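You operate a simulated robot arm through the tools that you are given. There is no shell and no other tool. Be economical: measure what you need, move in short steps, check, and stop when the job is done.

Carry out the task below with a simulated robot arm. There is one attempt and no reset: what you move stays moved.

TASK
Put the B sensor box from the plywood table on the red tray.
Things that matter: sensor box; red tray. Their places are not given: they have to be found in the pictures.

It is judged by the outcome, as a careful person would: the job done as asked, and still so three seconds after it is handed in. It fails if anything else is knocked over, pushed out of place, dropped, spilled or broken.

THE ROBOT
A 7-joint arm with a two-finger parallel gripper, fixed in place. Base frame: the origin is at the foot of the arm, x ahead of it, y to its left, z up; the work surface is at about z = 80. Readings come in cm, rad, newtons and seconds.
With the tool pointing down near the work surface it reaches from about 24 to 68 cm from the base axis. Its first joint turns from -1.152 to 1.152 rad. Payload 2.4 kg.
Tool frame: the origin (TCP) lies between the finger pads and is the grasp point; the fingertips stand 3 cm ahead of it; z points along the fingers, y is the line along which they close. The gripper opens to 9.4 cm. The fingers are 2.8 cm wide and 1 cm thick; the gripper's body (5 by 9.6 cm) begins 5.5 cm behind the TCP.
Orientation is that of the tool frame in the base frame, as a unit quaternion [w, x, y, z]. With the fingers straight down and closing along the base's y, the tool's x points along the base's -x, its y along +y and its z along -z.

THE INTERFACE
- The arm moves only by the tool drive_tool. Its argument "plan" is text: rows parted by semicolons, each of 5 numbers parted by spaces: the closure, from 0 (fully open) to 1 (shut), then the shift along the tool's x, y, z in cm, then the turn about the tool's z in rad. In form: hand x y z yaw; .... A call has 1 to 20 rows; each row is the pose to reach, as a shift and turn from the pose commanded when the call began, along the tool's axes at that moment. Each row takes 0.2 s and may step no farther than 5 cm and 0.15 rad from the row before; otherwise, or with a gripper value out of range, the whole call is refused. A pose out of reach is approached as far as the arm can. The call stops where the force on the tool passes 40 N (or 10 N more than at its start, if that is more) or the arm is blocked; 0.2 s more then pass. Each finger travels about 15.3 cm/s and halts on what it meets, pressing with about 23 N; the grip force reading is that of the motor and also rises with nothing between the fingers. The clock runs only during rows and for 0.2 s after the last one: add rows that repeat a pose to give the fingers time. It gives the time, the measured TCP pose, the force on the tool (base axes), the opening and the grip force at its end, in the units of the frame above (readings bear some noise).
- Cameras (640 x 400 px; columns grow to the right, rows downward): "scene" is fixed at [1.41, 46.39, 144.6]; the picture's right is [-0.87, -0.49, 0.00], its down [-0.33, 0.58, -0.75] and it looks along [0.37, -0.65, -0.67] (base axes); focal length 319 px, centre (320, 200). "wrist" rides on the gripper at [-3.7, 0, -5.8] in the tool frame; the picture's right is [0.00, -1.00, 0.00], its down [0.97, 0.00, -0.24] and it looks along [0.24, 0.00, 0.97] (tool axes); focal length 218 px, centre (320, 200).
- snapshot(camera): a new picture of that camera. The clock stands still meanwhile.
- pixel_to_xyz(camera, pixels): for up to 12 pixels [column, row] of the newest picture of that camera ("zoom" is the newest enlarged one), the place [x, y, z] in the base frame of the surface seen there, good to about 0.3 cm, but the place of the scene camera against the robot may be out by one fixed shift of up to 1.8 cm in any direction. The clock stands still meanwhile.
- enlarge(camera, box): a new picture of the part [left, top, right, bottom] of that camera's present view, enlarged. The clock stands still meanwhile.
- finish_job(): hands the job in; it is judged then, once.

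Keep the steps short. Do not move on a guess: measure, check each grasp and each placing, and mend mistakes. In all there are 60 turns and 30 pictures (those below and enlarged ones count). Leave the gripper open and the arm clear of the work at the hand-in unless told otherwise, and finish with a single line.

The tools are called after "Request:" as name(argument=value, ...) on one line, values as JSON. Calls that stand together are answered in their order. drive_tool: Moves the arm, as the interface text tells. Its arguments: {"type":"object","properties":{"plan":{"type":"string"}},"required":["plan"]} The other tools are called the same way: snapshot (camera) takes a picture; pixel_to_xyz (camera, pixels) gives the place of the surface under pixels of a picture; enlarge (camera, box) takes an enlarged picture of a part of a camera's view; finish_job () hands the job in.

At the start:

```text
time_s: 0.0
tcp_pos: [40.58, 1.1, 105.66]
orientation: [0.0, 0.0, 1.0, 0.0]
contact_force: [-0.3, 0.3, 0.2]
gripper_width: 9.39
finger_force: 0.0
```

scene: 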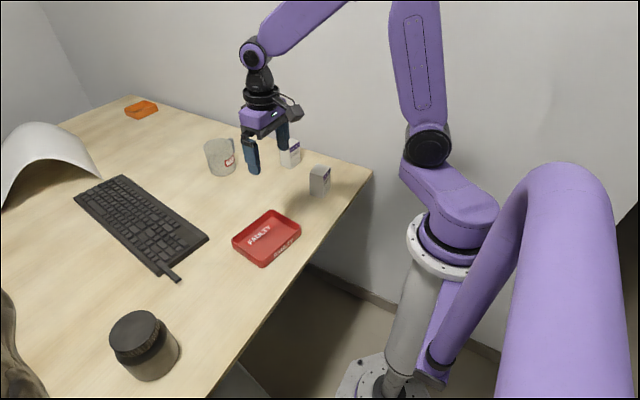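
wrist: 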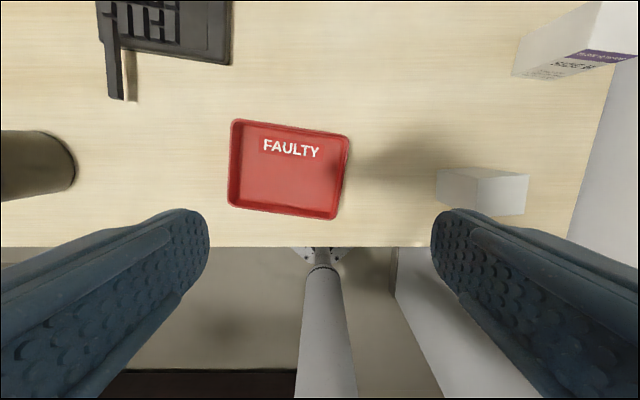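

Two small boxes are visible, near scene (290,153) and (320,182). I'll enlarge both cameras to find which one is marked B.

Request:
enlarge(camera="scene", box=[190, 110, 350, 210])

Request:
enlarge(camera="wrist", box=[400, 0, 640, 230])

```text
4.00 times, centred on (270, 160) of scene
```

zoom: 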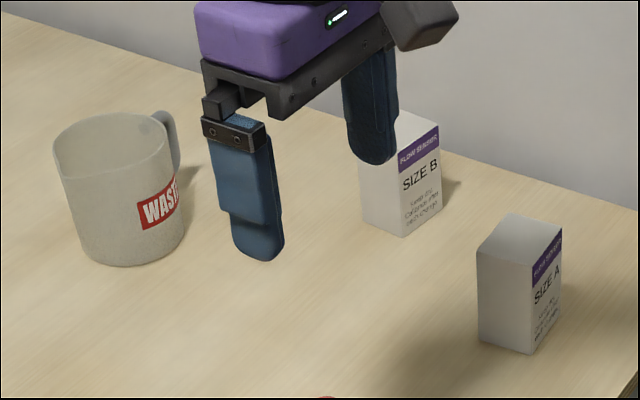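

```text
1.74 times, centred on (520, 115) of wrist
```

zoom: 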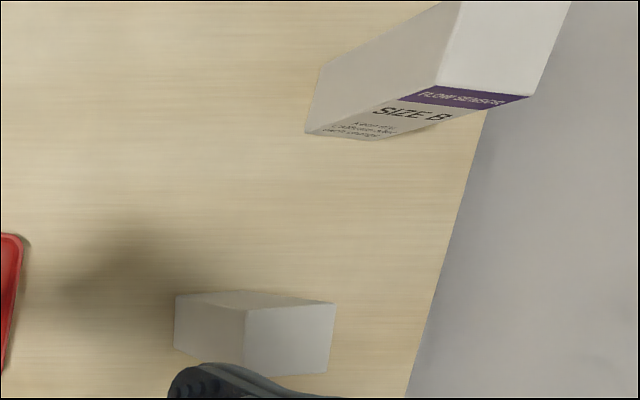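

B is the farther box. I'll measure its corners in the wrist zoom, and the tray in the wrist picture.

Request:
pixel_to_xyz(camera="zoom", pixels=[[308, 130], [375, 137], [440, 83], [524, 92], [556, 10], [450, 30], [322, 70], [250, 312], [328, 304], [320, 365], [180, 340]])

Request:
pixel_to_xyz(camera="wrist", pixels=[[234, 122], [347, 136], [333, 216], [231, 202], [290, 180], [290, 170], [330, 130], [240, 165], [320, 242]])

Request:
pixel_to_xyz(camera="scene", pixels=[[233, 240], [264, 266], [300, 232], [268, 212], [264, 240], [290, 165], [300, 142], [220, 160], [320, 168]])

```text
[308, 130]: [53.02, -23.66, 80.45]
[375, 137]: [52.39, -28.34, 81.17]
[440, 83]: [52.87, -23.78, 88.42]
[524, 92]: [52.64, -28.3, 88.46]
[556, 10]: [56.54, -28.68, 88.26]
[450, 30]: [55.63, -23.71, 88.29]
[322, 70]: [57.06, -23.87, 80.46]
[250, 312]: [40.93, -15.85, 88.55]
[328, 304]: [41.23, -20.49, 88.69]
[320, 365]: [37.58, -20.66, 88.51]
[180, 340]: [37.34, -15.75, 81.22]
```

```text
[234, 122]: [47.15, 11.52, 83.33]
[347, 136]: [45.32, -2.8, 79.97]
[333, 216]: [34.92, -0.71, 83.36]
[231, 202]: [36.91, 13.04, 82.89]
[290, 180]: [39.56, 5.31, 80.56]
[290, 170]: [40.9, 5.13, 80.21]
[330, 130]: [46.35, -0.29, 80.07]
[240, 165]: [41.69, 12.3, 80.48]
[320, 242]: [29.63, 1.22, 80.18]
```

```text
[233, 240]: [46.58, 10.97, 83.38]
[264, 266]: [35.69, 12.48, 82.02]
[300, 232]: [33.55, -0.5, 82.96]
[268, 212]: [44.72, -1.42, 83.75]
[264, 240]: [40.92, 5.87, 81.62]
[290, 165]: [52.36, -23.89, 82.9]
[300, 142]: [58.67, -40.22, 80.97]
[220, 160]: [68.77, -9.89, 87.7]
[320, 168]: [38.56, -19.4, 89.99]
```

Box B is centred near (54.8, -26.1), with its top at 88.4 and a width of about 4.7. The tray is centred near (40.8, 5.3), with its floor at about 80.4 and rim at 83.4. Next I'll move at the current height to above the box and look.

Request:
drive_tool(plan="0 -2 -3.9 0 0; 0 -4 -7.8 0 0; 0 -6 -11.7 0 0; 0 -8 -15.6 0 0; 0 -10 -19.5 0 0; 0 -12 -23.4 0 0; 0 -14.2 -27.2 0 0; 0 -14.2 -27.2 0 0")

Request:
snapshot(camera="wrist")

Request:
snapshot(camera="scene")

```text
time_s: 1.8
tcp_pos: [54.74, -26.11, 105.42]
orientation: [0.0, 0.0, 1.0, 0.0]
contact_force: [0.2, 0.1, -0.6]
gripper_width: 9.37
finger_force: 0.1
```

```text
25 pictures are left
```

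wrist: 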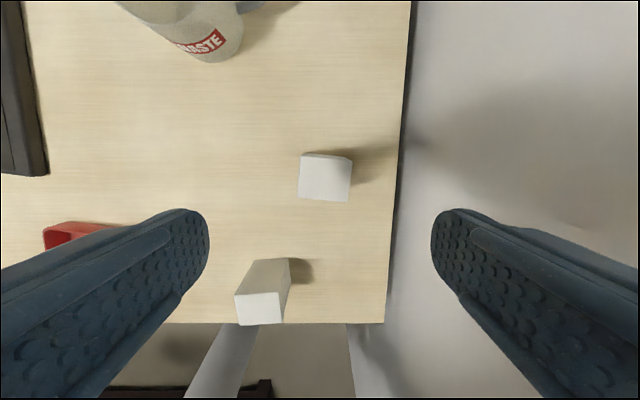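

```text
24 pictures are left
```

scene: 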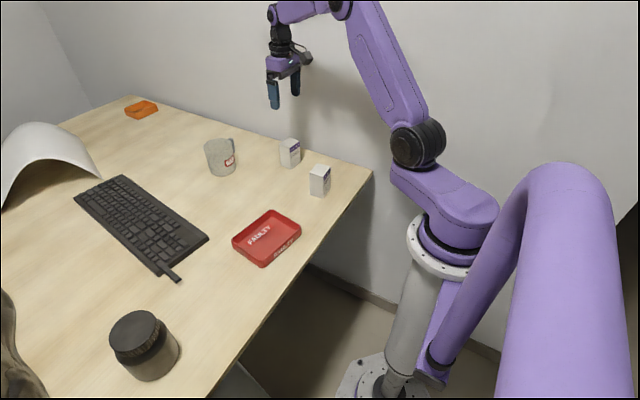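

The box is below the gripper at (325,178), and there is a wall to the right of the table. I'll measure the box corners and the wall.

Request:
pixel_to_xyz(camera="wrist", pixels=[[301, 156], [349, 161], [348, 199], [301, 197], [325, 178], [400, 178], [388, 178], [415, 178], [450, 178], [520, 150], [302, 176], [347, 180]])

Request:
enlarge(camera="wrist", box=[280, 140, 376, 200])

```text
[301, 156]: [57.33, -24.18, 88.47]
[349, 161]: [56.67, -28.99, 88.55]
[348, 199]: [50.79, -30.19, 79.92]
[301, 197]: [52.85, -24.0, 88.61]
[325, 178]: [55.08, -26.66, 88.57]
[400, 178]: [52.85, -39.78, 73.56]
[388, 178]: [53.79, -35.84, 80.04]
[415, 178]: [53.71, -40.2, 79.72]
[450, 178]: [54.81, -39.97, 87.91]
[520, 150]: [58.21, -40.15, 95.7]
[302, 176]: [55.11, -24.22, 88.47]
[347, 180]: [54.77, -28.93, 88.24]
```

```text
6.67 times, centred on (328, 170) of wrist
```

zoom: 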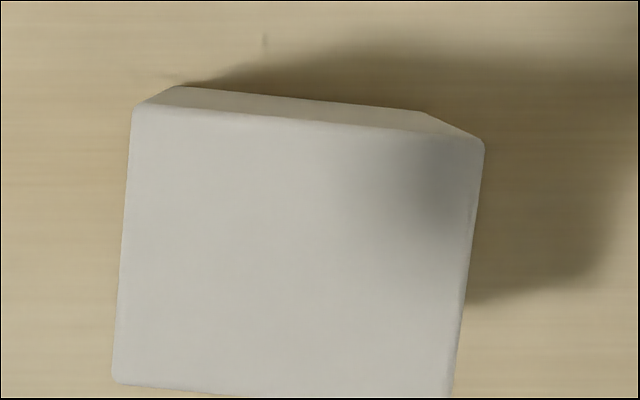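

The box is turned about 0.09 rad clockwise in the picture. I'll measure its top corners in the zoom.

Request:
pixel_to_xyz(camera="zoom", pixels=[[140, 118], [474, 155], [446, 388], [122, 374], [130, 250], [460, 270], [300, 140], [290, 380]])

```text
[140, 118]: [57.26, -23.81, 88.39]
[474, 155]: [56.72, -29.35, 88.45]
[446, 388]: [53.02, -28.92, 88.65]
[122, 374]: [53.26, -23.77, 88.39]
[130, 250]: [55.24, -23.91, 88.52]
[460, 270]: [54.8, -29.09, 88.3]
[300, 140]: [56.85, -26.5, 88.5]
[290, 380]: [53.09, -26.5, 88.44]
```

Centre is about (55.0, -26.4). I'll turn +0.09, shift slightly, and lower until the tips are just above the box top.

Request:
drive_tool(plan="0 -0.2 -0.3 0 0.09; 0 -0.2 -0.3 4 0.09; 0 -0.2 -0.3 8 0.09; 0 -0.2 -0.3 12 0.09; 0 -0.2 -0.3 12 0.09")

Request:
snapshot(camera="wrist")

```text
time_s: 3.0
tcp_pos: [55.1, -26.54, 93.57]
orientation: [-0.001, 0.046, 0.999, 0.0]
contact_force: [0.3, 0.3, -0.4]
gripper_width: 9.38
finger_force: 0.1
```

```text
22 pictures are left
```

wrist: 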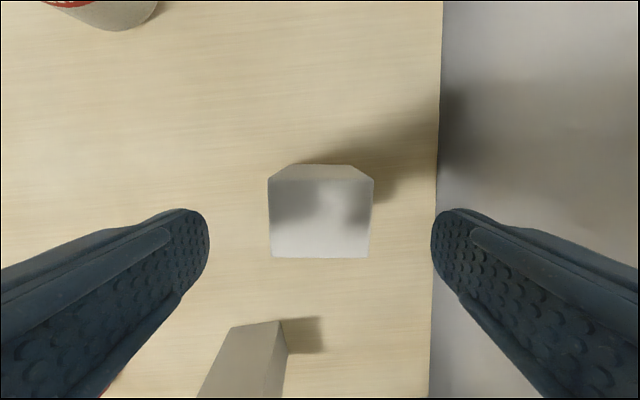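

The box is aligned and centred between the fingers. Next I'll lower to z≈85 and close.

Request:
drive_tool(plan="0 0 0 3 0; 0 0 0 6 0; 0 0 0 8.6 0; 0 0 0 8.6 0; 0.3 0 0 8.6 0; 0.5 0 0 8.6 0; 0.7 0 0 8.6 0; 0.7 0 0 8.6 0; 0.7 0 0 8.6 0")

```text
time_s: 5.0
tcp_pos: [55.01, -26.54, 85.0]
orientation: [0.0, 0.045, 0.999, -0.001]
contact_force: [0.5, 0.6, -0.5]
gripper_width: 5.89
finger_force: 23.1
```

The gripper stopped at 5.89 cm with 23 N, so it holds the box. I'll lift 4 cm and check.

Request:
drive_tool(plan="0.7 0 0 -1 0; 0.7 0 0 -2.5 0; 0.7 0 0 -4 0; 0.7 0 0 -4 0")

Request:
enlarge(camera="scene", box=[190, 80, 350, 180])

Request:
snapshot(camera="wrist")

```text
time_s: 6.0
tcp_pos: [54.82, -26.35, 89.07]
orientation: [0.0, 0.046, 0.999, 0.0]
contact_force: [-0.3, 0.1, -0.6]
gripper_width: 5.88
finger_force: 22.9
```

```text
4.00 times, centred on (270, 130) of scene
```

zoom: 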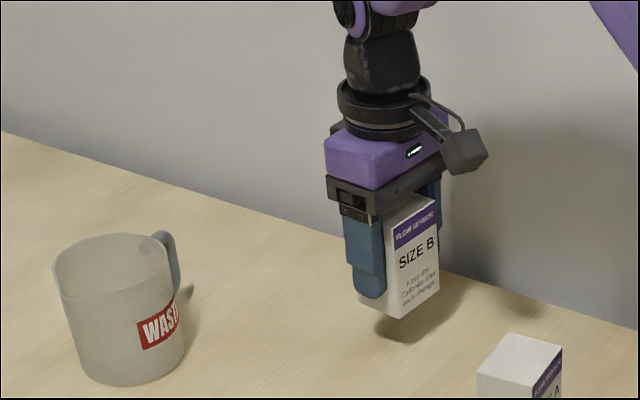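

```text
20 pictures are left
```

wrist: 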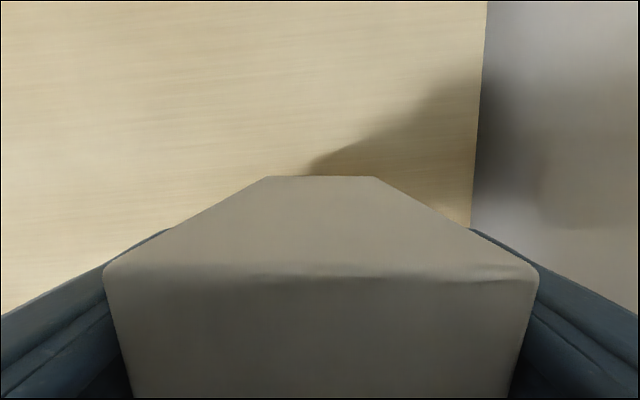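

Box B is held squarely. I'll lift about 11 cm, carry it over the tray centre at about (40.9, 5.6), turn +0.04 to match the tray, then check.

Request:
drive_tool(plan="0.7 0 0 -3 0; 0.7 0 0 -7 0; 0.7 0 0 -11 0; 0.7 1.7 3.06 -11 0; 0.7 3.4 6.12 -11 0; 0.7 5.1 9.18 -11 0; 0.7 6.8 12.24 -11 0; 0.7 8.5 15.3 -11 0; 0.7 10.2 18.36 -11 0; 0.7 11.9 21.42 -11 0.04; 0.7 13.6 24.48 -11 0.04; 0.7 15.3 27.54 -11 0.04; 0.7 16.9 30.6 -11 0.04; 0.7 16.9 30.6 -11 0.04")

Request:
snapshot(camera="wrist")

Request:
snapshot(camera="scene")

```text
time_s: 9.0
tcp_pos: [41.01, 5.63, 100.18]
orientation: [0.0, 0.066, 0.998, 0.0]
contact_force: [-0.1, 0.3, -1.2]
gripper_width: 5.87
finger_force: 22.8
```

```text
19 pictures are left
```

wrist: 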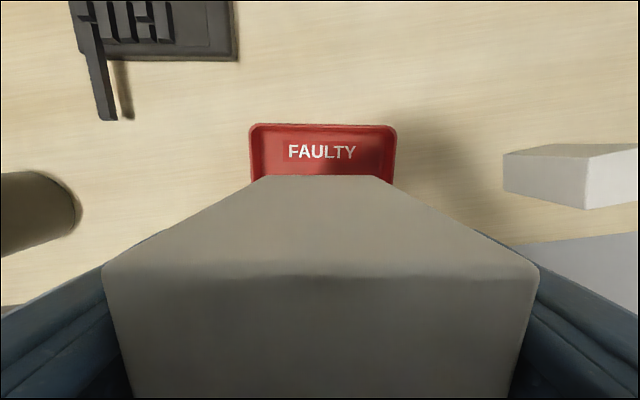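

```text
18 pictures are left
```

scene: 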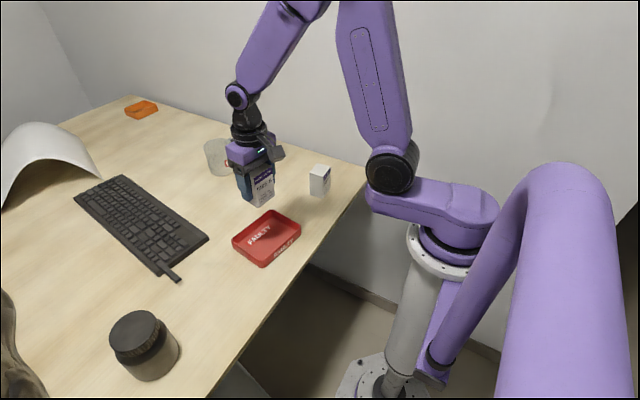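

The tray looks square to the tool and centred at column 323. I'll verify its visible edges before lowering.

Request:
pixel_to_xyz(camera="wrist", pixels=[[254, 128], [392, 129], [323, 127], [256, 165], [388, 165], [268, 160], [323, 140], [323, 165]])

Request:
pixel_to_xyz(camera="scene", pixels=[[250, 226], [250, 253], [285, 222], [284, 251], [262, 232], [274, 240]])

```text
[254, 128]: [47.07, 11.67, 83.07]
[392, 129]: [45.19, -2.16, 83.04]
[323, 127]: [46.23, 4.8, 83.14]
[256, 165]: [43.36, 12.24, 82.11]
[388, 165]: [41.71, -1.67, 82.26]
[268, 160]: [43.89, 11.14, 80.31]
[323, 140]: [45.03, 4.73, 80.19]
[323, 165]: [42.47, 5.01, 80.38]
```

```text
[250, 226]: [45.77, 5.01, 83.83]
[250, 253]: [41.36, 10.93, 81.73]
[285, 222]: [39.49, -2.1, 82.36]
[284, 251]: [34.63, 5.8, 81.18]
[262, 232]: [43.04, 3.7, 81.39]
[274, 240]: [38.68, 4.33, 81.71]
```

The tray centre is about (41.0, 5.5), so the box is well placed. I'll lower to just above the tray floor, then go slowly.

Request:
drive_tool(plan="0.7 0 0 4 0; 0.7 0 0 8 0; 0.7 0 0 11 0; 0.7 0 0 13 0; 0.7 0 0 14 0; 0.7 0 0 14.3 0; 0.7 0 0 14.3 0")

Request:
enlarge(camera="scene", box=[200, 180, 328, 280])

```text
time_s: 10.6
tcp_pos: [40.96, 5.54, 85.78]
orientation: [0.0, 0.066, 0.998, 0.0]
contact_force: [0.6, 0.2, -0.6]
gripper_width: 5.89
finger_force: 23.1
```

```text
4.00 times, centred on (264, 230) of scene
```

zoom: 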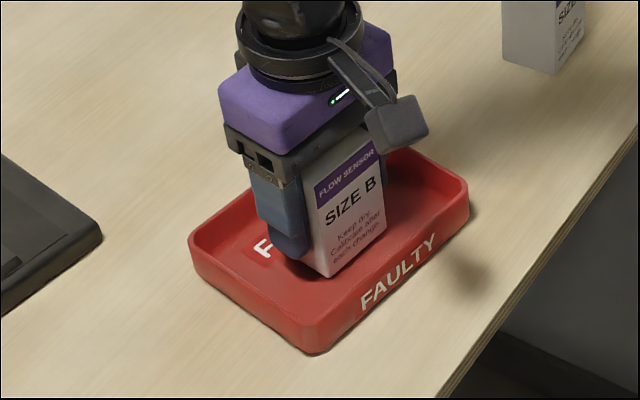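

The box is inside the tray, just above its floor. I'll ease down in 0.1 cm steps and watch the force.

Request:
drive_tool(plan="0.7 0 0 0.1 0; 0.7 0 0 0.2 0; 0.7 0 0 0.3 0; 0.7 0 0 0.3 0")

```text
time_s: 11.6
tcp_pos: [41.01, 5.52, 85.41]
orientation: [0.0, 0.065, 0.998, -0.001]
contact_force: [0.2, -0.7, -0.6]
gripper_width: 5.89
finger_force: 23.0
```

No contact yet. I'll go down a little more.

Request:
drive_tool(plan="0.7 0 0 0.1 0; 0.7 0 0 0.15 0; 0.7 0 0 0.15 0")

```text
time_s: 12.4
tcp_pos: [41.04, 5.73, 85.33]
orientation: [0.0, 0.065, 0.998, -0.001]
contact_force: [-3.4, 0.1, 20.5]
gripper_width: 5.89
finger_force: 22.7
```

The 20 N upward force shows the box is on the tray floor. I'll ease back 0.05 cm and open partly, to about 8 cm, so the fingers stay inside the rim.

Request:
drive_tool(plan="0.7 0 0 -0.08 0; 0.7 0 0 -0.08 0; 0.35 0 0 -0.08 0; 0.25 0 0 -0.08 0; 0.2 0 0 -0.08 0; 0.2 0 0 -0.08 0")

Request:
snapshot(camera="wrist")

```text
time_s: 13.8
tcp_pos: [41.08, 5.53, 85.36]
orientation: [0.0, 0.066, 0.998, 0.0]
contact_force: [-0.4, -0.3, -0.2]
gripper_width: 7.51
finger_force: 0.2
```

```text
16 pictures are left
```

wrist: 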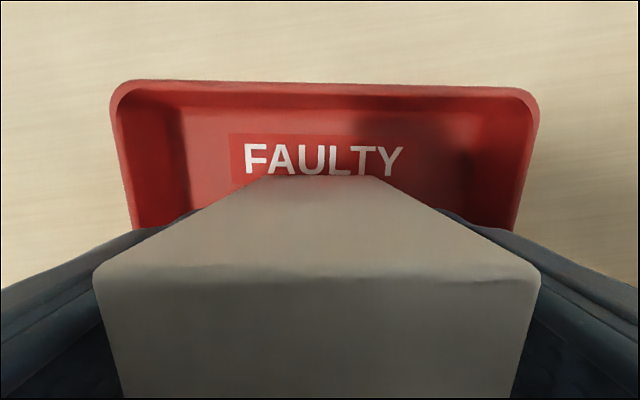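

The fingers are clear on both sides. I'll rise straight up and open fully once above the rim.

Request:
drive_tool(plan="0.2 0 0 -1.5 0; 0.2 0 0 -4 0; 0.1 0 0 -8 0; 0 0 0 -12 0; 0 0 0 -16 0; 0 0 0 -20 0; 0 0 0 -20 0")

Request:
snapshot(camera="scene")

Request:
snapshot(camera="wrist")

```text
time_s: 15.4
tcp_pos: [40.84, 5.41, 105.33]
orientation: [0.0, 0.065, 0.998, 0.0]
contact_force: [0.1, 0.3, 0.1]
gripper_width: 9.39
finger_force: 0.1
```

```text
15 pictures are left
```

scene: 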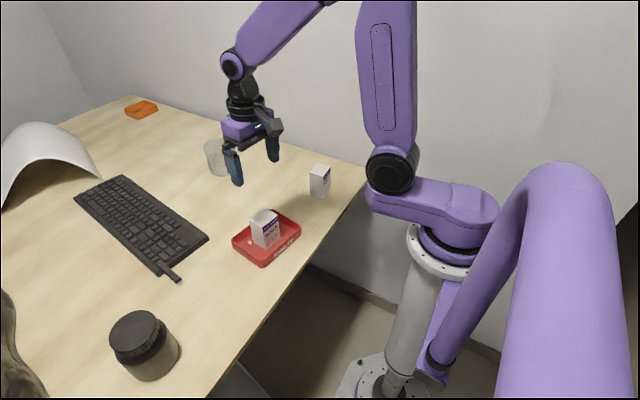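

```text
14 pictures are left
```

wrist: 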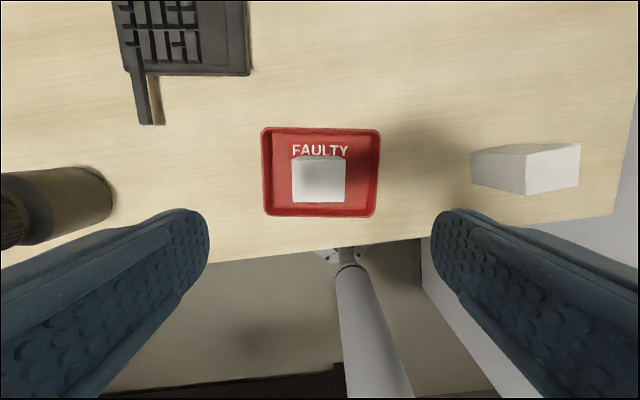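

Box B stands upright in the middle of the red tray, and nothing else has moved. The gripper is open and clear, so I'm handing in.

Request:
finish_job()

```text
The job is handed in.
```

The B sensor box is standing upright on the red tray, nothing else was disturbed, and the gripper is open and clear.
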